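You operate a simulated robot arm through the tools that you are given. There is no shell and no other tool. Be economical: measure what you need, move in short steps, check, and stop when the job is done.

The job below is to be done with a simulated robot arm. You get a single attempt, and the scene is never put back.

Task
Test the blue plug and pocket it by the result.
Fine: seat it in the plug tester's socket, switch on, press TEST, switch off before pulling it; GOOD goes to the pocket marked GOOD, any other word to HOLD.

The check looks at the end state, three seconds after you hand in, the way a careful person would. Anything else that was tipped, shoved, dropped, spilled or broken makes it a failure.

Robot
A 6-joint arm with a two-finger parallel gripper, fixed in place. Base frame: the origin is at the foot of the arm, x ahead of it, y to its left, z up; the work surface is at about z = 85. Units: cm, rad, N and s.
With the tool pointing down near the work surface it reaches from about 24 to 64 cm from the base axis. Its first joint turns from -1.152 to 1.152 rad. Payload 2.7 kg.
The TCP is the grasp point between the finger pads, 2.3 cm short of the fingertips. In the tool frame z runs along the fingers and y along their closing line. Largest opening 9.4 cm; finger width 3.8, thickness 1; the body of the gripper, 5.4 by 9.6 cm, starts 3.9 cm behind the TCP.
Orientation is that of the tool frame in the base frame, as a unit quaternion [x, y, z, w]. With the fingers straight down and closing along the base's y, the tool's x points along the base's -x, its y along +y and its z along -z.

Tools
- The arm moves only by the tool servo_tool. Its argument "rows" is a list of rows, each an object (a shift or turn left out is 0, a gripper value left out holds the last) with "dr": the turn, a rotation vector about the base's x, y, z in units of 120 degrees (1.0 is 120 degrees), a list of three; "dp": the shift along the base's x, y, z in units of 150 mm (1.0 is 150 mm), a list of three; "gripper": the gripper command, from -1 (shut) to 1 (fully open), values between in proportion. In form: [{"dr": [wx, wy, wz], "dp": [tx, ty, tz], "gripper": gripper}, ...]. A call has 1 to 10 rows; each row is the pose to reach, as a shift and turn from the pose commanded when the call began. A call with a number of a shift or a turn outside -1 to 1 is refused whole. A row lasts 0.2 s, in which the tool goes at most 5 cm and 0.15 rad; a call with a longer step from one row to the next is refused whole, and so is a gripper value outside its range. A pose out of reach is approached as far as the arm can. The call stops where the force on the tool passes 70 N (or 10 N more than at its start, if that is more) or the arm is blocked; 0.2 s more then pass. Each finger travels about 4.5 cm/s and halts on what it meets, pressing with about 29 N; the grip force reading is that of the motor and also rises with nothing between the fingers. The clock runs only during rows and for 0.2 s after the last one: add rows that repeat a pose to give the fingers time. It gives the time, the measured TCP pose, the force on the tool (base axes), the opening and the grip force at its end, in the units of the frame above (readings bear some noise), with the torque about the TCP (base axes, N m) and any sound that the robot's microphone picked up.
- Cameras (640 x 400 px; columns grow to the right, rows downward): "scene" is fixed at [7.92, -43.05, 141]; the picture's right is [0.76, -0.64, 0.00], its down [-0.33, -0.39, -0.86] and it looks along [0.55, 0.66, -0.51] (base axes); focal length 346 px, centre (320, 200). "wrist" rides on the gripper at [8.6, 1.6, -7.4] in the tool frame; the picture's right is [-0.18, 0.98, 0.00], its down [-0.58, -0.11, -0.81] and it looks along [-0.79, -0.15, 0.59] (tool axes); focal length 243 px, centre (320, 200). There is no depth. A picture from a camera that has moved, and an enlarged one, comes with that camera's place and axes in the base frame and with its lens.
- capture(camera): a new picture of that camera. The clock stands still meanwhile.
- close_up(camera, box): a new picture of the part [left, top, right, bottom] of that camera's present view, enlarged. The clock stands still meanwhile.
- job_done(): hands the job in; it is judged then, once.

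Work in short steps. Places have to be worked out from the pictures, the camera data and where the tool is seen: move nearer, look again, correct. Check each grasp and each placing, and mend what went wrong. You have 120 turns and 68 pictures in all, those below and enlarged ones among them. Open the gripper and draw the arm clear of the work before you hand the job in, unless the task says otherwise; then end with one line.

The tools are called as a command line: name --argument value ..., lists and objects as JSON in quotes. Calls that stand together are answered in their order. servo_tool: Moves the arm, as the interface text tells. Its arguments: {"type":"object","properties":{"rows":{"type":"array","items":{"type":"object","properties":{"dr":{"type":"array","items":{"type":"number"}},"dp":{"type":"array","items":{"type":"number"}},"gripper":{"type":"number"}}}}},"required":["rows"]} The other tools are called the same way: capture (camera) takes a picture; close_up (camera, box) takes an enlarged picture of a part of a camera's view; job_done () hands the job in.

At the start:

```text
time_s: 0.0
position: [36.28, -9.31, 115.19]
tcp_rot: [0.001, 1.0, 0.0, 0.0]
ft_force: [0.1, 0.5, 0.1]
torque: [-0.02, 0.0, 0.01]
gripper_width: 9.4
grip_force: 0.1
```

scene: 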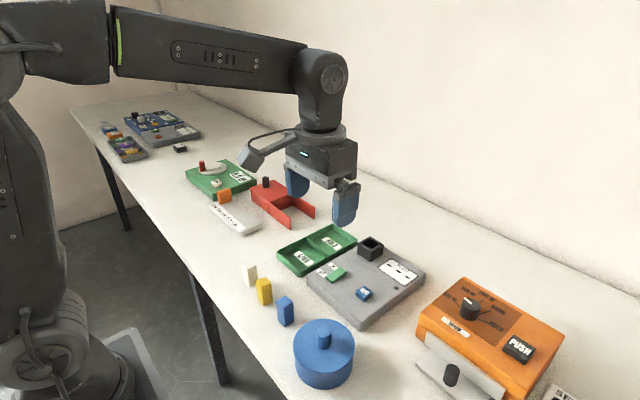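
wrist: 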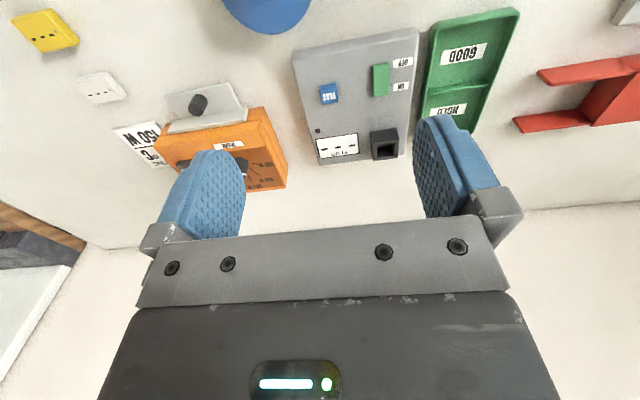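

The grey box with a black socket, a blue button and a green switch looks like the plug tester, and the blue plug stands near it. I'll zoom in to read the labels and get positions.

close_up --camera "scene" --box '[230, 210, 440, 340]'

close_up --camera "wrist" --box '[270, 0, 530, 170]'

```text
3.05 times, centred on (335, 275) of scene
camera zoom: at [7.92, -43.05, 141.0], right [0.76, -0.64, 0.0], down [-0.33, -0.39, -0.86], along [0.55, 0.66, -0.51], focal length 1055 px, centre (274, -29)
```

zoom: 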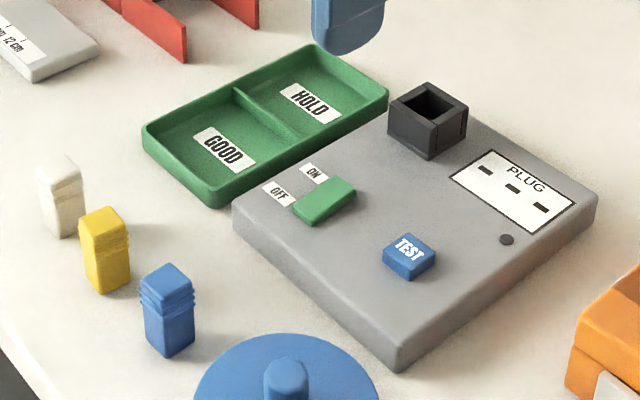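

```text
2.35 times, centred on (400, 85) of wrist
camera zoom: at [27.67, -7.72, 122.76], right [0.18, 0.98, 0.0], down [0.58, -0.11, 0.81], along [0.79, -0.15, -0.59], focal length 571 px, centre (132, 471)
```

zoom: 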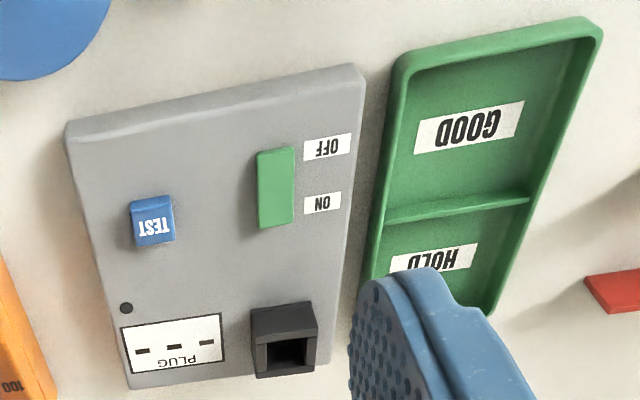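

The tester is axis-aligned, covering about x 41–62 and y -14 to 2. The blue plug stands near (33, -2.3). I'll move above the plug with a partial gripper opening and look closer.

servo_tool --rows '[{"dp": [-0.055, 0.117, -0.2], "gripper": 0.2}, {"dp": [-0.11, 0.234, -0.4]}, {"dp": [-0.165, 0.35, -0.6]}, {"dp": [-0.22, 0.467, -0.8]}, {"dp": [-0.22, 0.467, -0.8]}]'

capture --camera "wrist"

capture --camera "scene"

```text
time_s: 1.2
position: [33.18, -2.42, 103.19]
tcp_rot: [0.0, 1.0, 0.0, 0.0]
ft_force: [0.5, 0.1, -1.3]
torque: [-0.01, -0.01, 0.0]
gripper_width: 5.66
grip_force: 0.0
```

```text
63 pictures are left
camera wrist: at [24.47, -0.86, 110.68], right [0.18, 0.98, 0.0], down [0.58, -0.11, 0.81], along [0.79, -0.15, -0.59], focal length 243 px, centre (320, 200)
```

wrist: 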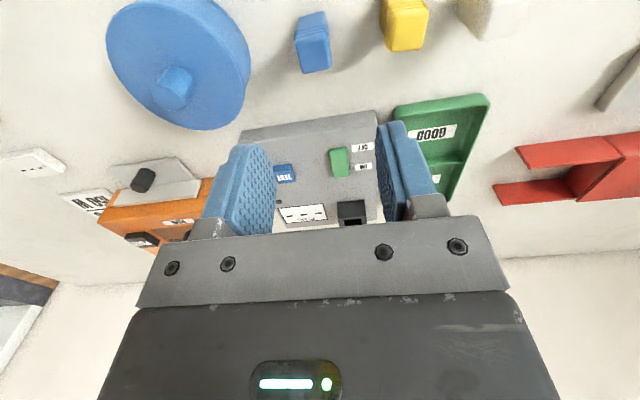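

```text
62 pictures are left
```

scene: 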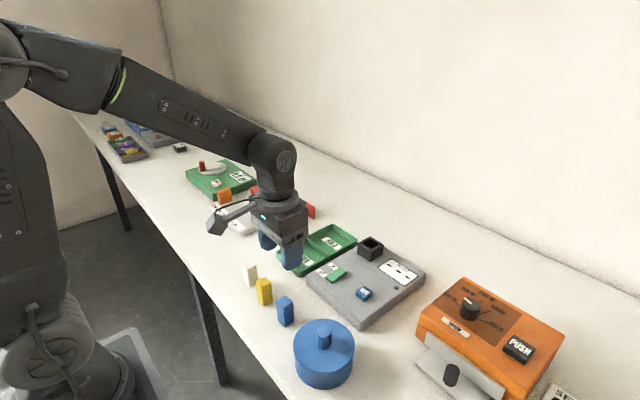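

The plug shows at the top of the wrist view. I'll zoom on it to refine its position and rotation, and zoom on the switch and socket too.

close_up --camera "wrist" --box '[260, 0, 440, 90]'

close_up --camera "wrist" --box '[240, 110, 400, 230]'

close_up --camera "scene" --box '[240, 260, 320, 340]'

```text
3.56 times, centred on (350, 45) of wrist
camera zoom: at [24.47, -0.86, 110.68], right [0.18, 0.98, 0.0], down [0.58, -0.11, 0.81], along [0.79, -0.15, -0.59], focal length 863 px, centre (213, 751)
```

zoom: 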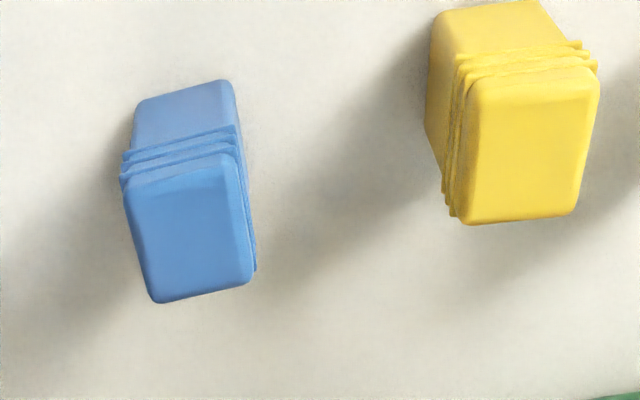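

```text
3.33 times, centred on (320, 170) of wrist
camera zoom: at [24.47, -0.86, 110.68], right [0.18, 0.98, 0.0], down [0.58, -0.11, 0.81], along [0.79, -0.15, -0.59], focal length 809 px, centre (320, 300)
```

zoom: 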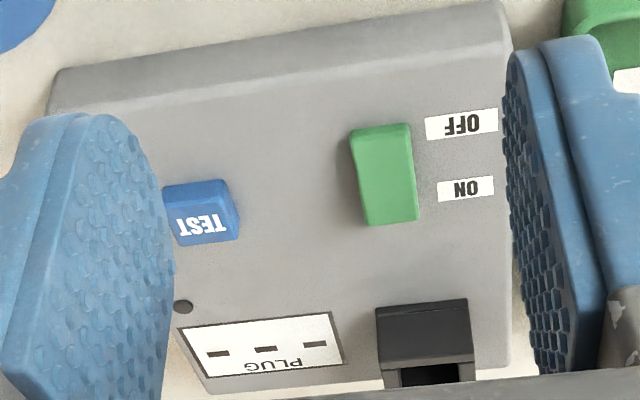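

```text
5.00 times, centred on (280, 300) of scene
camera zoom: at [7.92, -43.05, 141.0], right [0.76, -0.64, 0.0], down [-0.33, -0.39, -0.86], along [0.55, 0.66, -0.51], focal length 1730 px, centre (520, -300)
```

zoom: 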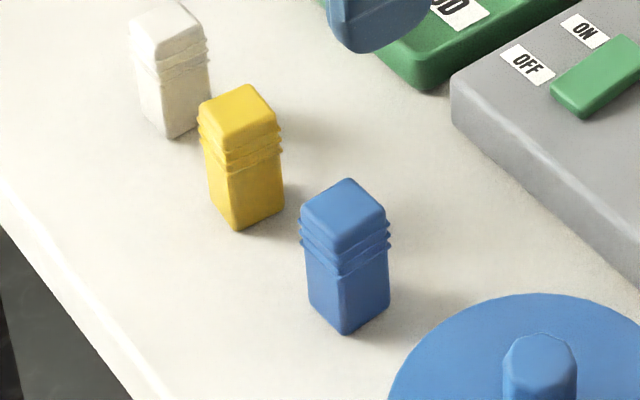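

The plug is axis-aligned, about 2.2 cm square, with its top near z 90–91 and its centre near (32.8, -2.75). I'll descend to just above it and look again before gripping.

servo_tool --rows '[{"dp": [-0.02, -0.022, -0.25]}, {"dp": [-0.02, -0.022, -0.5]}, {"dp": [-0.02, -0.022, -0.5]}]'

capture --camera "wrist"

close_up --camera "scene" --box '[230, 230, 350, 340]'

```text
time_s: 2.0
position: [32.79, -2.66, 95.95]
tcp_rot: [0.0, 1.0, -0.001, 0.0]
ft_force: [0.6, -0.2, 0.3]
torque: [0.03, 0.02, -0.02]
gripper_width: 5.63
grip_force: 0.1
```

```text
58 pictures are left
camera wrist: at [24.14, -1.13, 103.4], right [0.18, 0.98, 0.0], down [0.58, -0.11, 0.81], along [0.79, -0.15, -0.59], focal length 243 px, centre (320, 200)
```

wrist: 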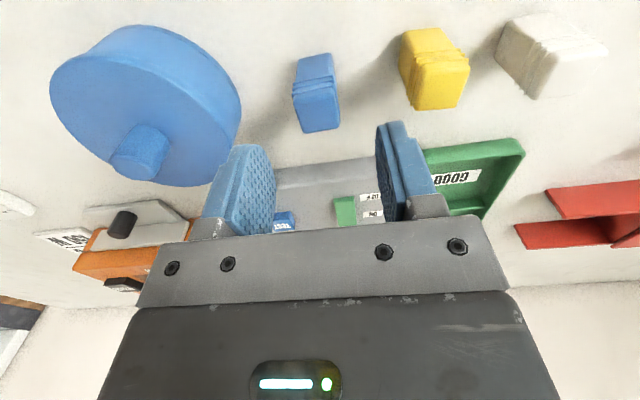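

```text
3.64 times, centred on (290, 285) of scene
camera zoom: at [7.92, -43.05, 141.0], right [0.76, -0.64, 0.0], down [-0.33, -0.39, -0.86], along [0.55, 0.66, -0.51], focal length 1258 px, centre (429, -109)
```

zoom: 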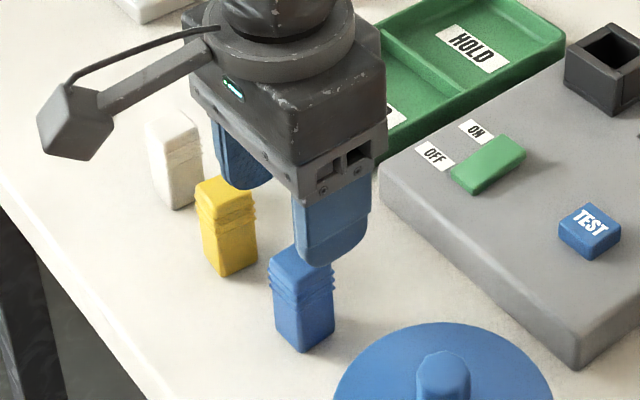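

The wrist view puts the plug centre at about (32.66, -2.87). I'll lower so the fingertips sit about 1.5–2 cm below the plug top, straddling it, then check before closing.

servo_tool --rows '[{"dp": [-0.009, -0.013, -0.15]}, {"dp": [-0.009, -0.013, -0.31]}, {"dp": [-0.009, -0.013, -0.31]}]'

capture --camera "wrist"

close_up --camera "scene" --box '[240, 250, 340, 340]'

```text
time_s: 2.8
position: [32.73, -3.1, 91.35]
tcp_rot: [0.0, 1.0, 0.0, 0.0]
ft_force: [-0.4, 1.0, -0.8]
torque: [-0.01, 0.02, 0.03]
gripper_width: 5.62
grip_force: 0.0
```

```text
56 pictures are left
camera wrist: at [24.01, -1.52, 98.8], right [0.18, 0.98, 0.0], down [0.58, -0.11, 0.81], along [0.79, -0.15, -0.59], focal length 243 px, centre (320, 200)
```

wrist: 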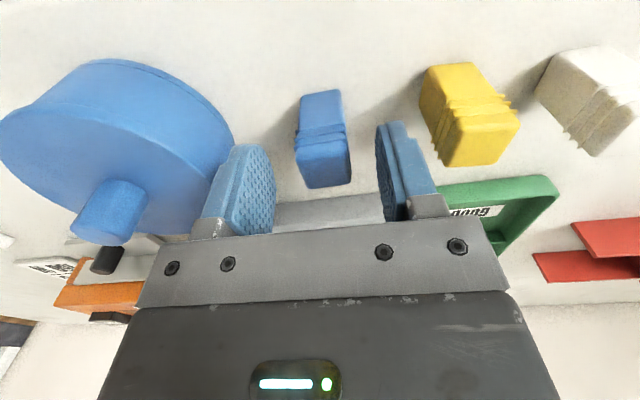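

```text
4.44 times, centred on (290, 295) of scene
camera zoom: at [7.92, -43.05, 141.0], right [0.76, -0.64, 0.0], down [-0.33, -0.39, -0.86], along [0.55, 0.66, -0.51], focal length 1538 px, centre (453, -222)
```

zoom: 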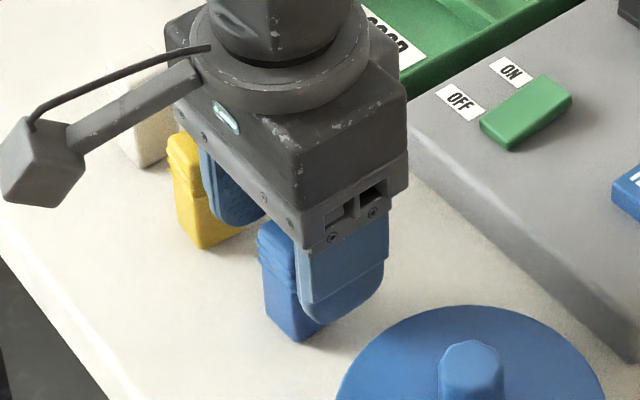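

The plug fits centred under the gripper, with its top at about 90.3 and the ribs at about 88.5–89.5. I'll nudge y by +0.2 and close on the cap, keeping the tips above the body so they can clear the socket rim.

servo_tool --rows '[{"dp": [0, 0.014, -0.012]}, {"dp": [0, 0.014, -0.012], "gripper": -0.6}, {"dp": [0, 0.014, -0.012], "gripper": -0.7}, {"dp": [0, 0.014, -0.012], "gripper": -0.8}, {"dp": [0, 0.014, -0.012], "gripper": -1}, {"dp": [0, 0.014, -0.012]}]'

capture --camera "wrist"

```text
time_s: 4.2
position: [32.64, -2.77, 91.07]
tcp_rot: [0.0, 1.0, 0.0, 0.0]
ft_force: [-0.1, -0.1, 0.3]
torque: [-0.02, -0.01, 0.04]
gripper_width: 2.46
grip_force: 29.3
```

```text
54 pictures are left
camera wrist: at [23.98, -1.16, 98.61], right [0.18, 0.98, 0.0], down [0.58, -0.11, 0.81], along [0.79, -0.15, -0.59], focal length 243 px, centre (320, 200)
```

wrist: 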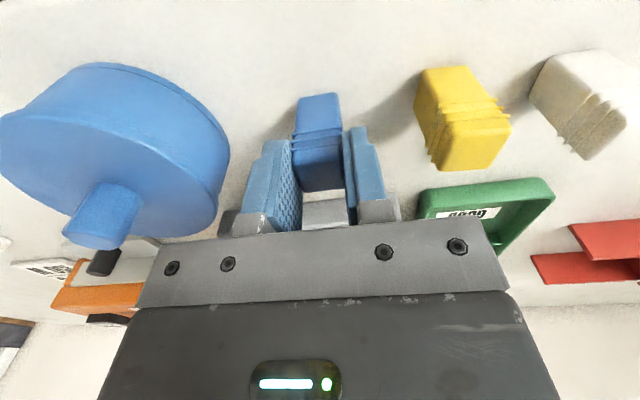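

Gripped at 2.46 cm with 29 N. I'll lift straight up and check the hold.

servo_tool --rows '[{"dp": [0, 0.014, 0.2]}, {"dp": [0, 0.014, 0.45]}, {"dp": [0, 0.014, 0.7]}, {"dp": [0, 0.014, 0.9]}, {"dp": [0, 0.014, 0.9]}]'

capture --camera "wrist"

close_up --camera "scene" --box '[230, 190, 430, 330]'

```text
time_s: 5.4
position: [32.46, -2.42, 104.59]
tcp_rot: [0.0, 1.0, 0.0, 0.0]
ft_force: [-0.2, 0.0, -0.2]
torque: [0.02, -0.01, -0.04]
gripper_width: 2.45
grip_force: 29.3
```

```text
53 pictures are left
camera wrist: at [23.91, -0.85, 112.09], right [0.18, 0.98, 0.0], down [0.58, -0.11, 0.81], along [0.79, -0.15, -0.59], focal length 243 px, centre (320, 200)
```

wrist: 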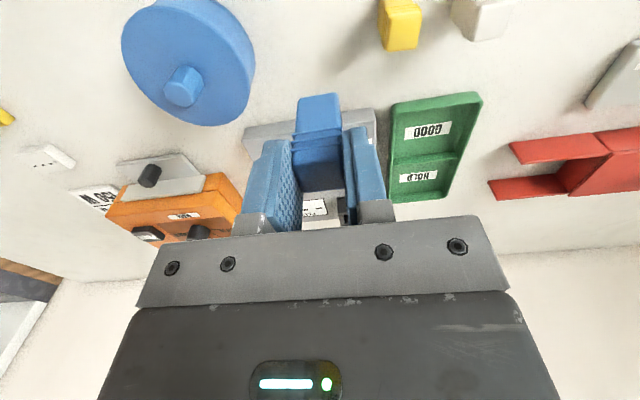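

```text
2.86 times, centred on (330, 260) of scene
camera zoom: at [7.92, -43.05, 141.0], right [0.76, -0.64, 0.0], down [-0.33, -0.39, -0.86], along [0.55, 0.66, -0.51], focal length 989 px, centre (291, 29)
```

zoom: 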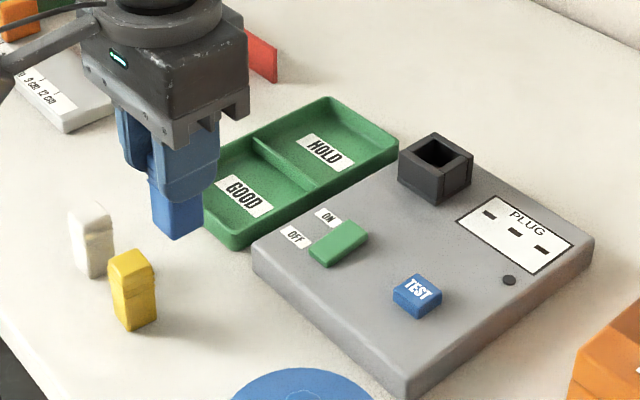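

The plug is held firmly. I'll move over toward the tester, offset in y, so the wrist camera sees the socket unobstructed.

servo_tool --rows '[{"dp": [0.21, -0.127, 0]}, {"dp": [0.42, -0.254, 0]}, {"dp": [0.63, -0.38, 0]}, {"dp": [0.84, -0.507, 0]}, {"dp": [0.84, -0.507, 0]}]'

capture --camera "wrist"

close_up --camera "wrist" --box '[370, 90, 490, 200]'

```text
time_s: 6.6
position: [45.01, -10.0, 104.79]
tcp_rot: [0.0, 1.0, -0.001, 0.0]
ft_force: [-0.5, 0.1, -1.1]
torque: [-0.02, 0.03, -0.01]
gripper_width: 2.43
grip_force: 29.1
```

```text
51 pictures are left
camera wrist: at [36.4, -8.44, 112.26], right [0.18, 0.98, 0.0], down [0.58, -0.11, 0.81], along [0.79, -0.15, -0.59], focal length 243 px, centre (320, 200)
```

wrist: 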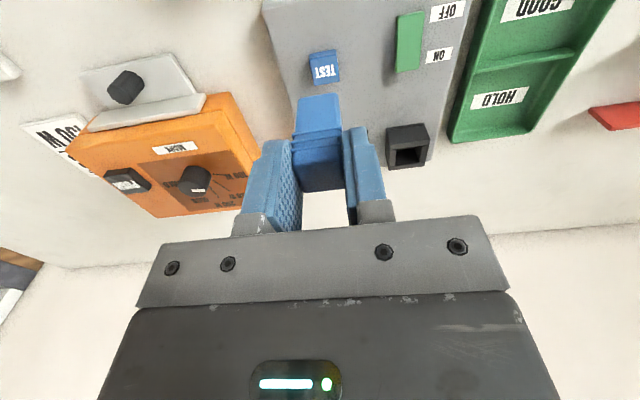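

```text
3.64 times, centred on (430, 145) of wrist
camera zoom: at [36.4, -8.44, 112.26], right [0.18, 0.98, 0.0], down [0.58, -0.11, 0.81], along [0.79, -0.15, -0.59], focal length 882 px, centre (-80, 400)
```

zoom: 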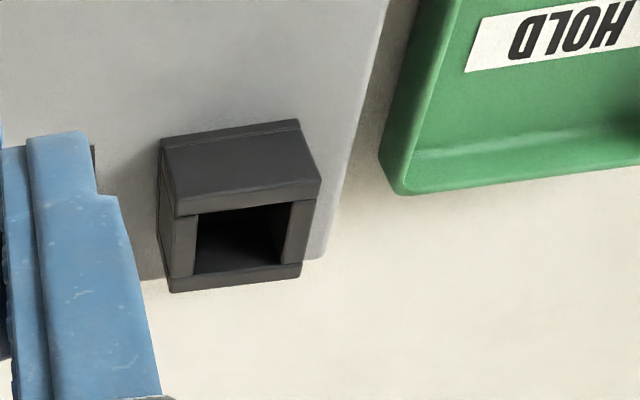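

The socket opening is about 2.75 cm wide and near (57.4–58.2, -2), with its rim near z 91. I'll move to hover above it, where the wrist camera sees it steeply and the height matters less.

servo_tool --rows '[{"dp": [0.213, 0.133, 0]}, {"dp": [0.426, 0.266, 0]}, {"dp": [0.64, 0.4, 0]}, {"dp": [0.853, 0.533, 0]}, {"dp": [0.853, 0.533, 0]}, {"dp": [0.853, 0.533, 0]}]'

capture --camera "wrist"

close_up --camera "wrist" --box '[260, 0, 380, 110]'

close_up --camera "scene" --box '[320, 170, 440, 280]'

```text
time_s: 8.0
position: [58.14, -1.91, 104.22]
tcp_rot: [0.0, 1.0, 0.0, 0.0]
ft_force: [0.8, 0.3, -0.9]
torque: [-0.02, 0.01, 0.02]
gripper_width: 2.46
grip_force: 28.8
```

```text
49 pictures are left
camera wrist: at [49.42, -0.28, 111.81], right [0.18, 0.98, 0.0], down [0.58, -0.11, 0.81], along [0.79, -0.15, -0.59], focal length 243 px, centre (320, 200)
```

wrist: 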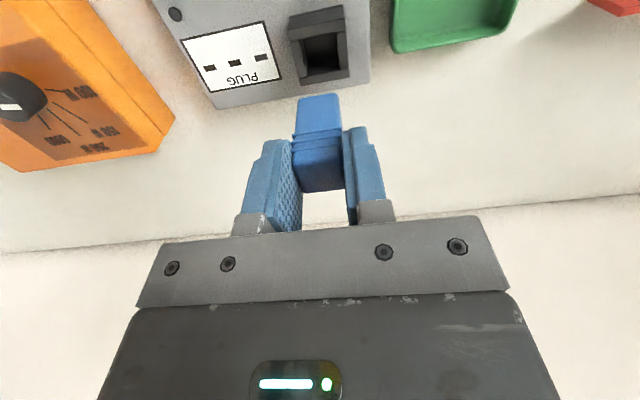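

```text
3.64 times, centred on (320, 55) of wrist
camera zoom: at [49.42, -0.28, 111.81], right [0.18, 0.98, 0.0], down [0.58, -0.11, 0.81], along [0.79, -0.15, -0.59], focal length 882 px, centre (320, 727)
```

zoom: 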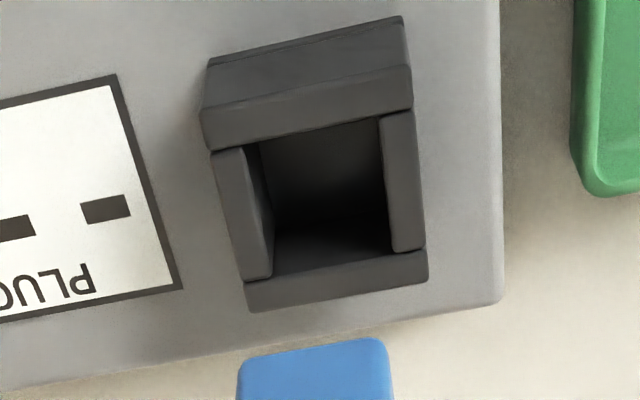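

```text
3.64 times, centred on (380, 225) of scene
camera zoom: at [7.92, -43.05, 141.0], right [0.76, -0.64, 0.0], down [-0.33, -0.39, -0.86], along [0.55, 0.66, -0.51], focal length 1258 px, centre (102, 109)
```

zoom: 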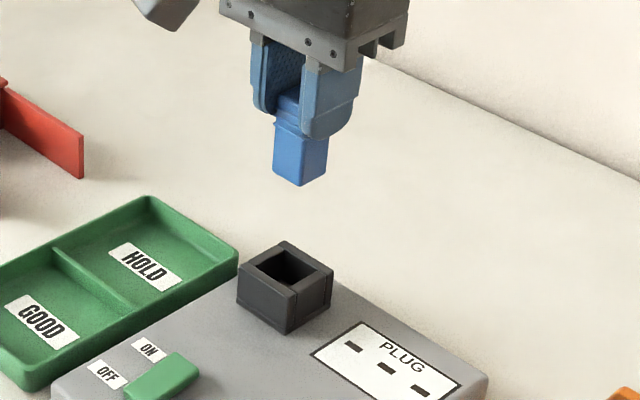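

The socket opening is centred at about (58.05, -1.87) with its rim near z 91. The plug is aligned in y but looks about 0.25 cm too far in x. I'll correct that and descend to about 1 cm above the rim.

servo_tool --rows '[{"dp": [-0.016, 0.002, -0.2]}, {"dp": [-0.016, 0.002, -0.4]}, {"dp": [-0.016, 0.002, -0.4]}, {"dp": [-0.016, 0.002, -0.4]}]'

close_up --camera "wrist" --box '[250, 50, 390, 200]'

close_up --camera "scene" --box '[330, 190, 410, 270]'

```text
time_s: 9.0
position: [57.82, -1.87, 98.24]
tcp_rot: [0.001, 1.0, 0.0, 0.0]
ft_force: [-0.1, -0.9, -0.6]
torque: [0.04, -0.05, -0.01]
gripper_width: 2.45
grip_force: 28.9
```

```text
2.67 times, centred on (320, 125) of wrist
camera zoom: at [49.17, -0.35, 105.73], right [0.18, 0.98, 0.0], down [0.58, -0.11, 0.81], along [0.79, -0.15, -0.59], focal length 647 px, centre (320, 400)
```

zoom: 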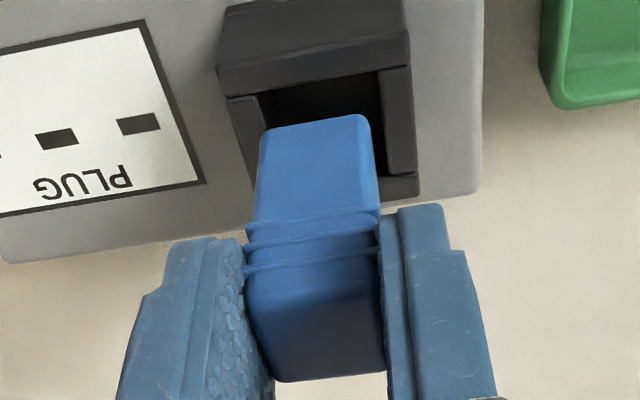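

```text
5.00 times, centred on (370, 230) of scene
camera zoom: at [7.92, -43.05, 141.0], right [0.76, -0.64, 0.0], down [-0.33, -0.39, -0.86], along [0.55, 0.66, -0.51], focal length 1730 px, centre (70, 50)
```

zoom: 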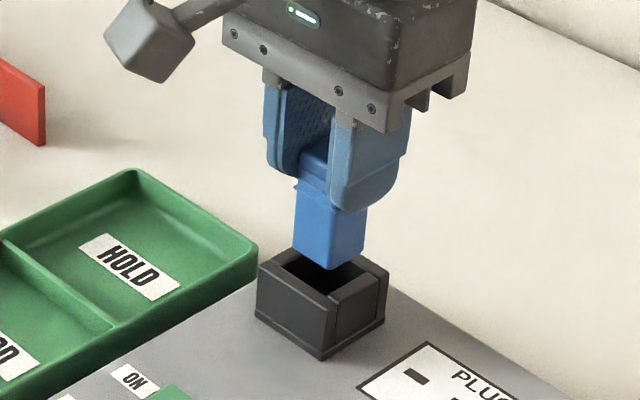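

The plug's bottom edge needs about -0.12 in x and +0.18 in y to centre in the opening, and the scene view agrees. I'll correct that and enter the socket slowly.

servo_tool --rows '[{"dp": [-0.008, 0.012, 0]}, {"dp": [-0.008, 0.012, -0.05]}, {"dp": [-0.008, 0.012, -0.1]}, {"dp": [-0.008, 0.012, -0.14]}, {"dp": [-0.008, 0.012, -0.18]}, {"dp": [-0.008, 0.012, -0.18]}]'

close_up --camera "wrist" --box '[250, 50, 390, 200]'

close_up --camera "scene" --box '[330, 190, 410, 270]'

```text
time_s: 10.4
position: [57.72, -1.84, 95.8]
tcp_rot: [-0.001, 1.0, 0.0, 0.003]
ft_force: [4.2, 0.3, 0.5]
torque: [0.04, -0.21, 0.0]
gripper_width: 2.45
grip_force: 28.8
```

```text
2.67 times, centred on (320, 125) of wrist
camera zoom: at [48.99, -0.23, 103.25], right [0.18, 0.98, 0.0], down [0.58, -0.11, 0.81], along [0.79, -0.15, -0.59], focal length 647 px, centre (320, 400)
```

zoom: 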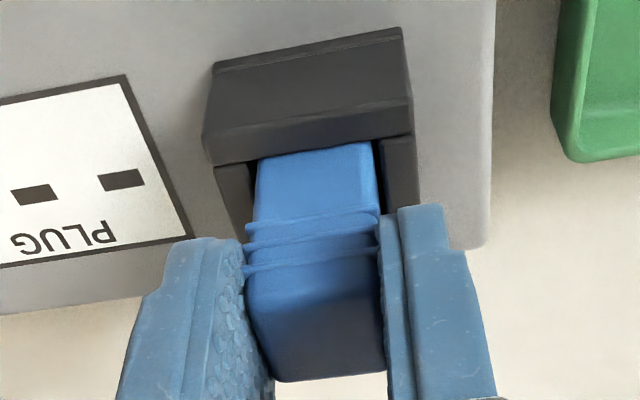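

```text
5.00 times, centred on (370, 230) of scene
camera zoom: at [7.93, -43.05, 141.0], right [0.76, -0.64, 0.0], down [-0.33, -0.39, -0.86], along [0.55, 0.66, -0.51], focal length 1730 px, centre (70, 50)
```

zoom: 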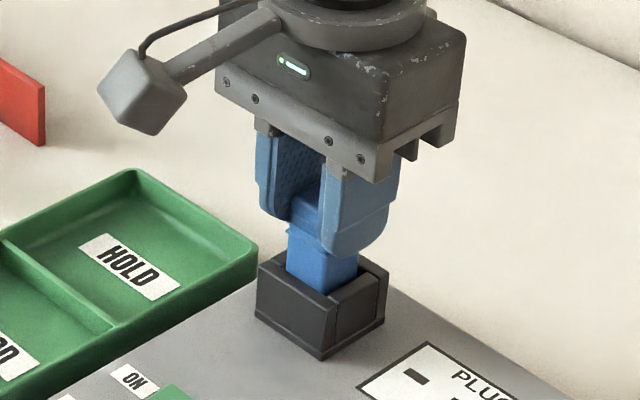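

It is going in, with a slight +x force meaning it touches the near wall. I'll ease x back a little and keep lowering.

servo_tool --rows '[{"dp": [0.009, 0, 0]}, {"dp": [0.009, 0, -0.04]}, {"dp": [0.009, 0, -0.08]}, {"dp": [0.009, 0, -0.11]}, {"dp": [0.009, 0, -0.11]}]'

close_up --camera "scene" --box '[330, 190, 410, 270]'

```text
time_s: 11.6
position: [57.79, -1.75, 94.52]
tcp_rot: [0.0, 1.0, 0.0, 0.004]
ft_force: [-4.7, -0.3, 27.2]
torque: [-0.01, 0.16, 0.03]
gripper_width: 2.51
grip_force: 28.7
```

```text
5.00 times, centred on (370, 230) of scene
camera zoom: at [7.85, -43.05, 141.01], right [0.76, -0.64, 0.0], down [-0.33, -0.39, -0.86], along [0.55, 0.66, -0.51], focal length 1730 px, centre (70, 50)
```

zoom: 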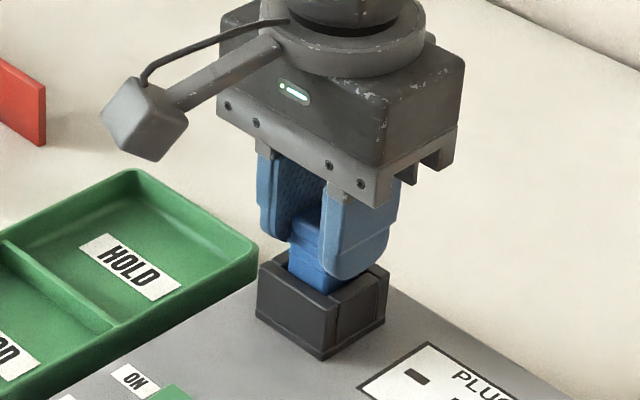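

The upward force is 27 N, so the plug has either bottomed out or reached a snug fit. I'll press slightly more to see if it still moves.

servo_tool --rows '[{"dp": [-0.003, 0, -0.015]}, {"dp": [-0.003, 0, -0.03]}, {"dp": [-0.003, 0, -0.03]}]'

```text
time_s: 12.4
position: [57.82, -1.85, 94.07]
tcp_rot: [0.001, 1.0, 0.0, 0.006]
ft_force: [2.1, -3.6, 27.6]
torque: [-0.06, -0.17, 0.02]
gripper_width: 2.45
grip_force: 28.8
```

close_up --camera "wrist" --box '[250, 50, 390, 200]'

close_up --camera "scene" --box '[330, 190, 410, 270]'

```text
2.67 times, centred on (320, 125) of wrist
camera zoom: at [49.09, -0.25, 101.54], right [0.18, 0.98, 0.0], down [0.57, -0.11, 0.81], along [0.8, -0.15, -0.58], focal length 647 px, centre (320, 400)
```

zoom: 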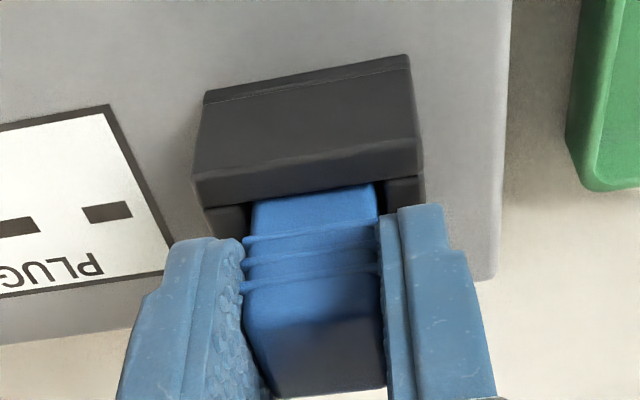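

```text
5.00 times, centred on (370, 230) of scene
camera zoom: at [7.87, -43.06, 141.0], right [0.76, -0.64, 0.0], down [-0.33, -0.39, -0.86], along [0.55, 0.66, -0.51], focal length 1730 px, centre (70, 50)
```

zoom: 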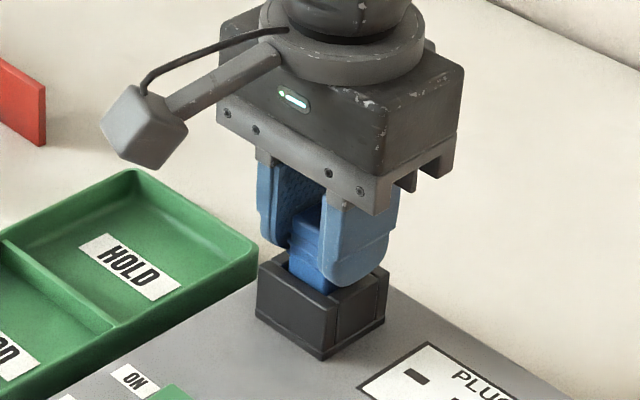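

The plug slid up about 0.4 cm in the fingers, so it met firm resistance at the bottom. I'll release it, rise and inspect the seating.

servo_tool --rows '[{"dp": [0, 0, 0.02]}, {"dp": [0, 0, 0.02], "gripper": -0.2}, {"dp": [0, 0, 0.02], "gripper": -0.2}, {"dp": [0, 0, 0.02], "gripper": -0.2}, {"dp": [0, 0, 0.2]}, {"dp": [0, 0, 0.45]}, {"dp": [-0.25, 0, 0.6]}, {"dp": [-0.25, 0, 0.6]}]'

capture --camera "wrist"

close_up --camera "scene" --box '[310, 220, 430, 310]'

```text
time_s: 14.2
position: [53.67, -1.58, 102.65]
tcp_rot: [0.0, 1.0, 0.0, 0.0]
ft_force: [0.1, 0.5, 0.3]
torque: [0.02, 0.02, 0.05]
gripper_width: 3.75
grip_force: 0.1
```

```text
39 pictures are left
camera wrist: at [45.08, -0.03, 110.2], right [0.18, 0.98, 0.0], down [0.58, -0.11, 0.81], along [0.79, -0.15, -0.59], focal length 243 px, centre (320, 200)
```

wrist: 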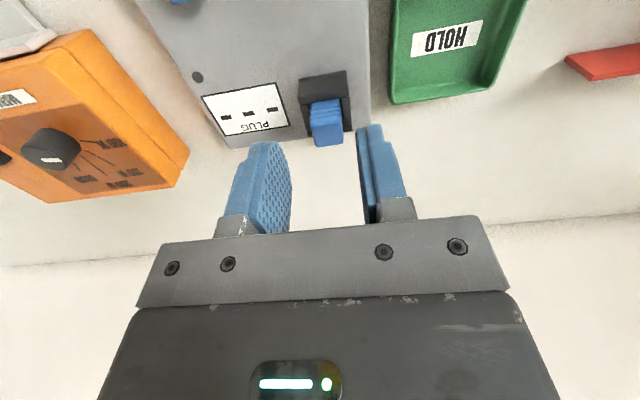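

```text
4.44 times, centred on (370, 265) of scene
camera zoom: at [7.92, -43.05, 141.0], right [0.76, -0.64, 0.0], down [-0.33, -0.39, -0.86], along [0.55, 0.66, -0.51], focal length 1538 px, centre (98, -89)
```

zoom: 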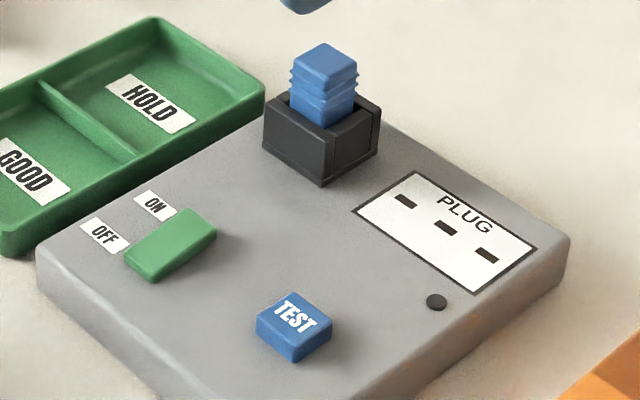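

The plug stands upright in the socket with the ribs just above the rim. To confirm it is fully seated, I'll press its top gently with closed fingers.

servo_tool --rows '[{"dp": [0.14, -0.01, 0], "gripper": -1}, {"dp": [0.28, -0.015, 0]}, {"dp": [0.28, -0.015, -0.2]}, {"dp": [0.28, -0.015, -0.37]}, {"dp": [0.28, -0.015, -0.41]}, {"dp": [0.28, -0.015, -0.43]}, {"dp": [0.28, -0.015, -0.45]}, {"dp": [0.28, -0.015, -0.45]}]'

```text
time_s: 16.0
position: [58.34, -1.89, 96.45]
tcp_rot: [0.0, 1.0, 0.0, 0.004]
ft_force: [-9.1, 1.5, 32.0]
torque: [0.03, 0.58, -0.01]
gripper_width: 0.01
grip_force: 29.2
```

servo_tool --rows '[{"dp": [-0.01, 0, -0.015]}, {"dp": [-0.01, 0, -0.03]}, {"dp": [-0.01, 0, -0.03]}]'

close_up --camera "scene" --box '[330, 190, 410, 270]'

```text
time_s: 16.8
position: [58.31, -1.84, 96.29]
tcp_rot: [0.0, 1.0, 0.0, 0.01]
ft_force: [-11.6, 4.1, 51.4]
torque: [0.09, 0.9, 0.02]
gripper_width: 0.0
grip_force: 28.6
```

```text
5.00 times, centred on (370, 230) of scene
camera zoom: at [7.8, -43.04, 141.01], right [0.76, -0.64, 0.0], down [-0.33, -0.39, -0.86], along [0.55, 0.66, -0.51], focal length 1730 px, centre (70, 50)
```

zoom: 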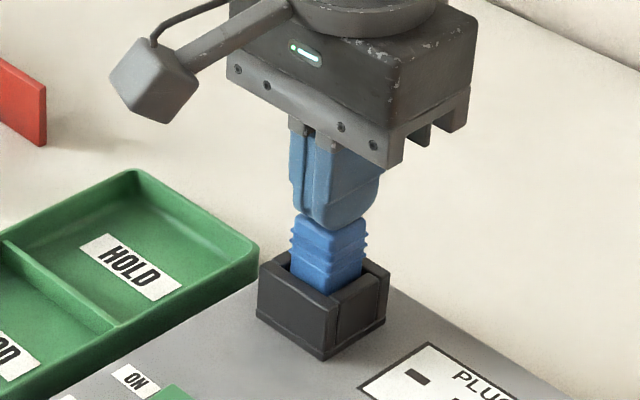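

The plug held still under 51 N, so it is fully seated. Next I'll rise and move over the ON end of the green switch and look at it up close.

servo_tool --rows '[{"dp": [0, 0, 0.2]}, {"dp": [0, 0, 0.45]}, {"dp": [-0.25, -0.02, 0.45]}, {"dp": [-0.5, -0.04, 0.45]}, {"dp": [-0.627, -0.053, 0.4]}, {"dp": [-0.627, -0.053, 0.4]}]'

capture --camera "wrist"

close_up --camera "wrist" --box '[260, 0, 400, 140]'

```text
time_s: 18.2
position: [48.58, -3.11, 101.5]
tcp_rot: [0.0, 1.0, 0.0, 0.0]
ft_force: [0.0, 0.1, -0.2]
torque: [0.0, -0.01, -0.02]
gripper_width: 0.0
grip_force: 29.3
```

```text
36 pictures are left
camera wrist: at [39.88, -1.48, 109.1], right [0.18, 0.98, 0.0], down [0.58, -0.11, 0.81], along [0.79, -0.15, -0.59], focal length 243 px, centre (320, 200)
```

wrist: 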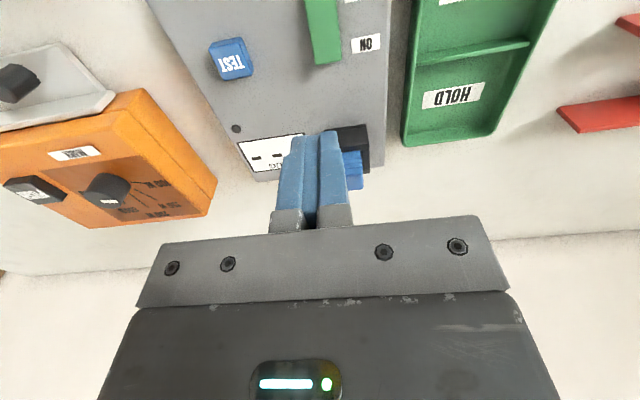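

```text
2.86 times, centred on (330, 70) of wrist
camera zoom: at [39.88, -1.48, 109.1], right [0.18, 0.98, 0.0], down [0.58, -0.11, 0.81], along [0.79, -0.15, -0.59], focal length 693 px, centre (291, 571)
```

zoom: 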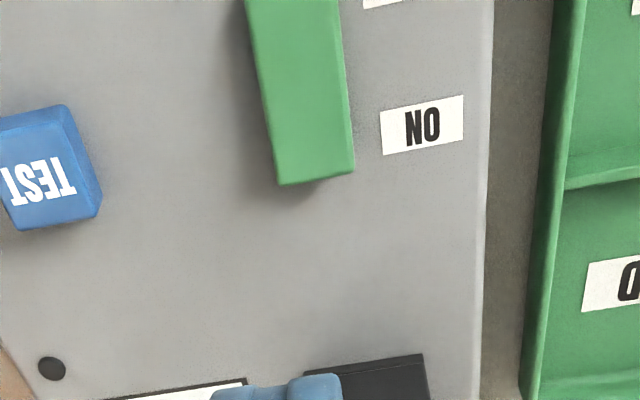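

The rocker's ON end is at about (48.7, -2.45), z ~89. I'll come down on it in small steps.

servo_tool --rows '[{"dp": [-0.01, 0.04, -0.3]}, {"dp": [-0.01, 0.04, -0.6]}, {"dp": [-0.01, 0.04, -0.64]}, {"dp": [-0.01, 0.04, -0.67]}, {"dp": [-0.01, 0.04, -0.7]}, {"dp": [-0.01, 0.04, -0.7]}]'

close_up --camera "scene" --box '[310, 220, 430, 310]'

```text
time_s: 19.6
position: [48.51, -2.21, 91.29]
tcp_rot: [0.0, 1.0, 0.0, 0.003]
ft_force: [-12.7, 0.7, 40.0]
torque: [0.02, 1.04, -0.15]
gripper_width: 0.01
grip_force: 28.9
```

```text
4.44 times, centred on (370, 265) of scene
camera zoom: at [7.83, -43.05, 141.01], right [0.76, -0.64, 0.0], down [-0.33, -0.39, -0.86], along [0.55, 0.66, -0.51], focal length 1538 px, centre (98, -89)
```

zoom: 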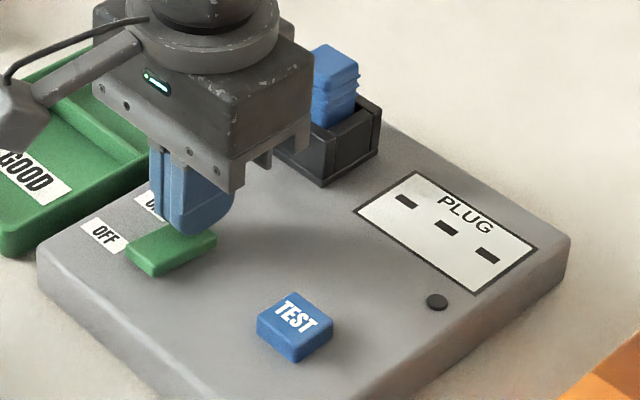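

There is firm contact at 40 N. I'll lift off and compare the switch.

servo_tool --rows '[{"dp": [0, 0, 0.2]}, {"dp": [0.0, 0, 0.4]}, {"dp": [0.1, 0, 0.7]}, {"dp": [0.1, 0, 0.7]}]'

close_up --camera "scene" --box '[310, 220, 430, 310]'

```text
time_s: 20.6
position: [49.75, -2.11, 101.45]
tcp_rot: [0.0, 1.0, 0.0, 0.001]
ft_force: [0.0, -0.8, 0.0]
torque: [0.01, 0.03, -0.02]
gripper_width: 0.0
grip_force: 29.1
```

```text
4.44 times, centred on (370, 265) of scene
camera zoom: at [7.92, -43.05, 141.0], right [0.76, -0.64, 0.0], down [-0.33, -0.39, -0.86], along [0.55, 0.66, -0.51], focal length 1538 px, centre (98, -89)
```

zoom: 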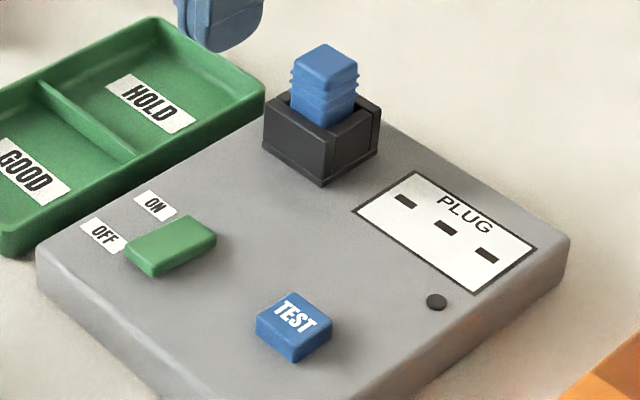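

The switch has tipped to ON (OFF end raised). Now I'll move above TEST at about (47.3, -9.8) and press it lightly.

servo_tool --rows '[{"dp": [-0.08, -0.25, 0]}, {"dp": [-0.163, -0.513, 0]}, {"dp": [-0.163, -0.513, 0]}, {"dp": [-0.163, -0.513, -0.3]}, {"dp": [-0.163, -0.513, -0.55]}, {"dp": [-0.163, -0.513, -0.55]}]'

close_up --camera "scene" --box '[310, 220, 430, 310]'

close_up --camera "wrist" --box '[260, 50, 400, 190]'

```text
time_s: 22.0
position: [47.37, -9.91, 93.28]
tcp_rot: [0.0, 1.0, 0.0, 0.001]
ft_force: [-0.4, 1.1, 0.4]
torque: [0.02, 0.02, -0.02]
gripper_width: 0.01
grip_force: 29.1
```

```text
4.44 times, centred on (370, 265) of scene
camera zoom: at [7.92, -43.05, 141.0], right [0.76, -0.64, 0.0], down [-0.33, -0.39, -0.86], along [0.55, 0.66, -0.51], focal length 1538 px, centre (98, -89)
```

zoom: 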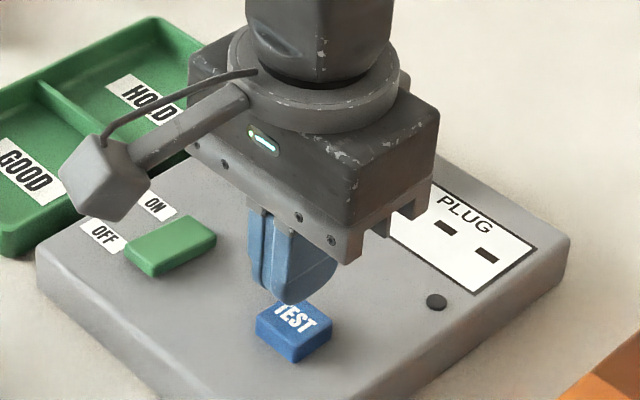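

```text
2.86 times, centred on (330, 120) of wrist
camera zoom: at [38.71, -8.32, 100.79], right [0.18, 0.98, 0.0], down [0.58, -0.11, 0.81], along [0.79, -0.15, -0.59], focal length 693 px, centre (291, 429)
```

zoom: 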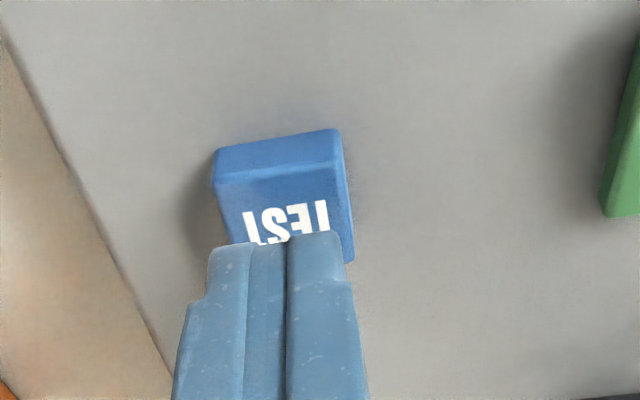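

Fingertips are right above TEST. Pressing down in small steps.

servo_tool --rows '[{"dp": [-0.01, 0, -0.05]}, {"dp": [-0.01, 0, -0.09]}, {"dp": [-0.01, 0, -0.12]}, {"dp": [-0.01, 0, -0.14]}, {"dp": [-0.01, 0, -0.14]}]'

close_up --camera "scene" --box '[330, 230, 430, 310]'

```text
time_s: 23.2
position: [47.2, -9.82, 91.05]
tcp_rot: [0.0, 1.0, 0.0, 0.001]
ft_force: [-0.1, -1.5, 2.2]
torque: [-0.01, -0.02, -0.03]
gripper_width: 0.0
grip_force: 29.1
heard: click
```

```text
5.00 times, centred on (380, 270) of scene
camera zoom: at [7.92, -43.05, 141.0], right [0.76, -0.64, 0.0], down [-0.33, -0.39, -0.86], along [0.55, 0.66, -0.51], focal length 1730 px, centre (20, -150)
```

zoom: 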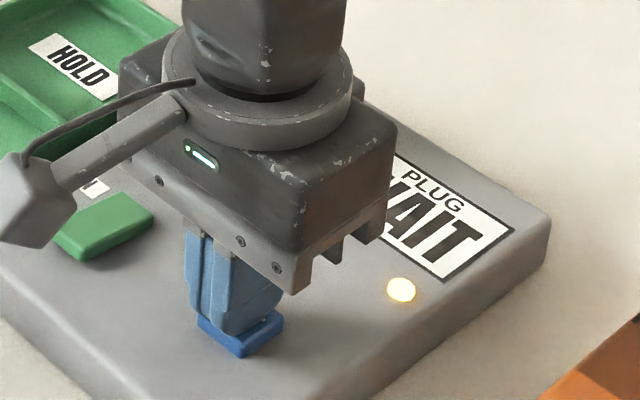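

A click was heard, the lamp is lit and the display shows "WAIT". I'll lift off the button, let some time pass, then read the result.

servo_tool --rows '[{"dp": [0, 0, 0.15]}, {"dp": [0, 0, 0.4]}, {"dp": [-0.1, 0.2, 0.65]}, {"dp": [-0.1, 0.2, 0.65]}, {"dp": [-0.1, 0.2, 0.65]}, {"dp": [-0.1, 0.2, 0.65]}, {"dp": [-0.1, 0.2, 0.65]}, {"dp": [-0.1, 0.2, 0.65]}, {"dp": [-0.1, 0.2, 0.65]}, {"dp": [-0.1, 0.2, 0.65]}]'

close_up --camera "scene" --box '[310, 220, 430, 310]'

```text
refused: row 3 steps farther than a row can; nothing moved
```

```text
4.44 times, centred on (370, 265) of scene
camera zoom: at [7.92, -43.05, 141.0], right [0.76, -0.64, 0.0], down [-0.33, -0.39, -0.86], along [0.55, 0.66, -0.51], focal length 1538 px, centre (98, -89)
```

zoom: 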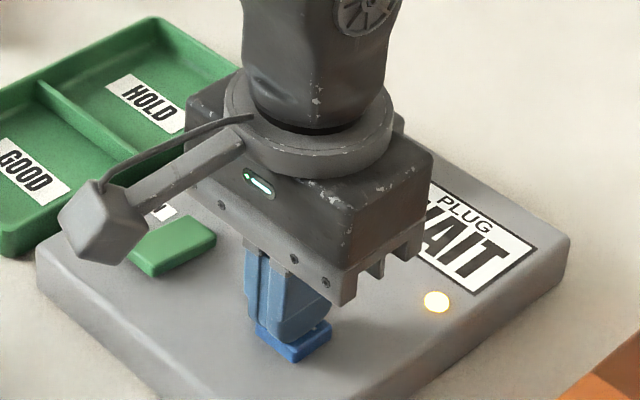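

The call was refused because one step was too long. Retrying with smaller steps.

servo_tool --rows '[{"dp": [0, 0, 0.15]}, {"dp": [0, 0, 0.4]}, {"dp": [-0.05, 0.1, 0.6]}, {"dp": [-0.1, 0.2, 0.65]}, {"dp": [-0.1, 0.2, 0.65]}, {"dp": [-0.1, 0.2, 0.65]}, {"dp": [-0.1, 0.2, 0.65]}, {"dp": [-0.1, 0.2, 0.65]}, {"dp": [-0.1, 0.2, 0.65]}, {"dp": [-0.1, 0.2, 0.65]}]'

close_up --camera "scene" --box '[310, 220, 430, 310]'

```text
time_s: 25.4
position: [46.04, -7.01, 100.75]
tcp_rot: [0.0, 1.0, 0.0, 0.0]
ft_force: [0.4, 0.8, 0.8]
torque: [-0.02, 0.01, 0.0]
gripper_width: 0.01
grip_force: 29.6
```

```text
4.44 times, centred on (370, 265) of scene
camera zoom: at [7.92, -43.05, 141.0], right [0.76, -0.64, 0.0], down [-0.33, -0.39, -0.86], along [0.55, 0.66, -0.51], focal length 1538 px, centre (98, -89)
```

zoom: 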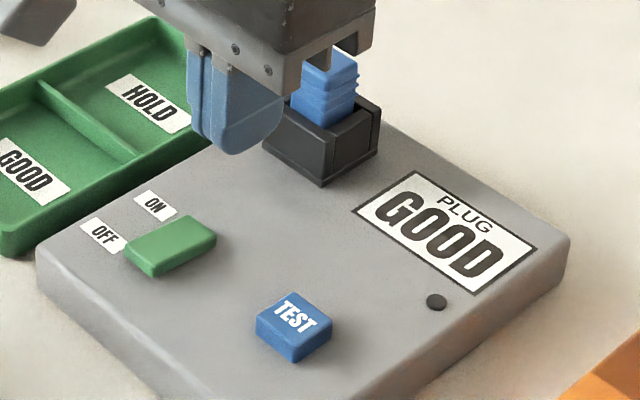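

The display reads GOOD and the lamp is off. Now I'll switch off by pressing the OFF end of the rocker at about (44.4, -2.4).

servo_tool --rows '[{"dp": [-0.06, 0.15, 0]}, {"dp": [-0.11, 0.307, 0]}, {"dp": [-0.11, 0.307, 0]}, {"dp": [-0.11, 0.307, -0.28]}, {"dp": [-0.11, 0.307, -0.54]}, {"dp": [-0.11, 0.307, -0.59]}, {"dp": [-0.11, 0.307, -0.62]}, {"dp": [-0.11, 0.307, -0.645]}, {"dp": [-0.11, 0.307, -0.645]}]'

close_up --camera "scene" --box '[310, 220, 430, 310]'

```text
time_s: 27.4
position: [44.29, -2.14, 91.23]
tcp_rot: [0.0, 1.0, 0.0, -0.001]
ft_force: [-0.6, 0.4, 0.0]
torque: [-0.01, 0.02, -0.02]
gripper_width: 0.01
grip_force: 29.0
```

```text
4.44 times, centred on (370, 265) of scene
camera zoom: at [7.92, -43.05, 141.0], right [0.76, -0.64, 0.0], down [-0.33, -0.39, -0.86], along [0.55, 0.66, -0.51], focal length 1538 px, centre (98, -89)
```

zoom: 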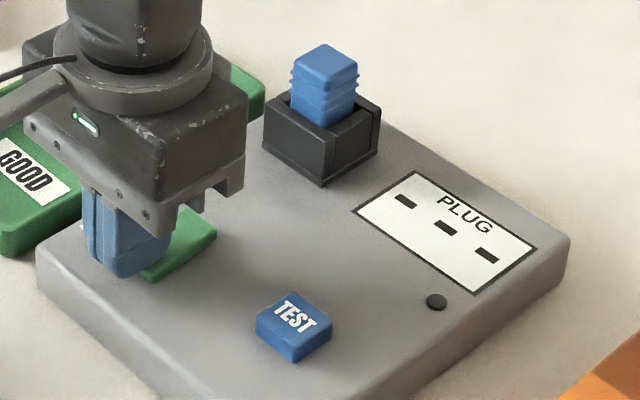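

The display is back to dashes, so the tester is off. I'll lift, move above the plug with the gripper opened to about 3.8 cm, and check alignment.

servo_tool --rows '[{"dp": [0, 0, 0.3]}, {"dp": [0, 0, 0.6]}, {"dp": [0.2, 0.0, 0.8], "gripper": -0.15}, {"dp": [0.45, 0.01, 0.8]}, {"dp": [0.7, 0.02, 0.8]}, {"dp": [0.907, 0.02, 0.8]}, {"dp": [0.907, 0.02, 0.6]}, {"dp": [0.907, 0.02, 0.55]}, {"dp": [0.907, 0.02, 0.55]}]'

close_up --camera "wrist" --box '[220, 40, 420, 240]'

close_up --camera "scene" --box '[310, 220, 430, 310]'

```text
time_s: 29.4
position: [57.99, -2.02, 99.52]
tcp_rot: [0.0, 1.0, -0.001, 0.0]
ft_force: [-0.4, -0.2, 0.9]
torque: [-0.02, -0.02, 0.01]
gripper_width: 4.0
grip_force: 0.0
```

```text
2.00 times, centred on (320, 140) of wrist
camera zoom: at [49.33, -0.43, 106.92], right [0.18, 0.98, 0.0], down [0.58, -0.11, 0.81], along [0.79, -0.15, -0.59], focal length 485 px, centre (320, 320)
```

zoom: 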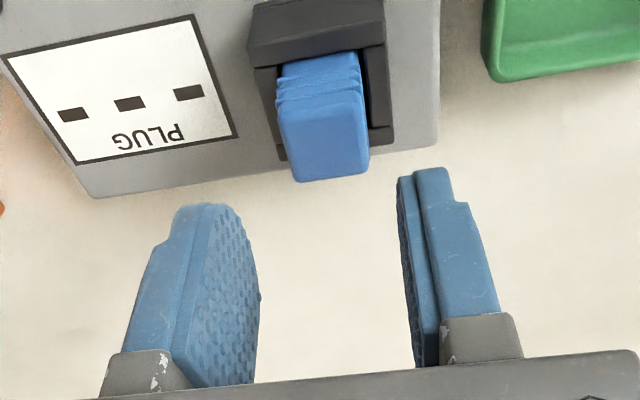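

```text
4.44 times, centred on (370, 265) of scene
camera zoom: at [7.92, -43.05, 141.0], right [0.76, -0.64, 0.0], down [-0.33, -0.39, -0.86], along [0.55, 0.66, -0.51], focal length 1538 px, centre (98, -89)
```

zoom: 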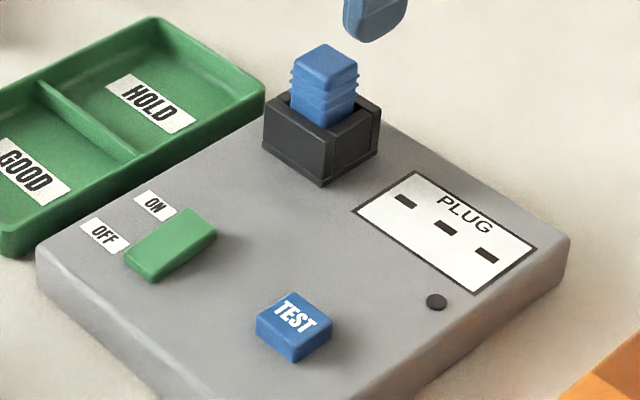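

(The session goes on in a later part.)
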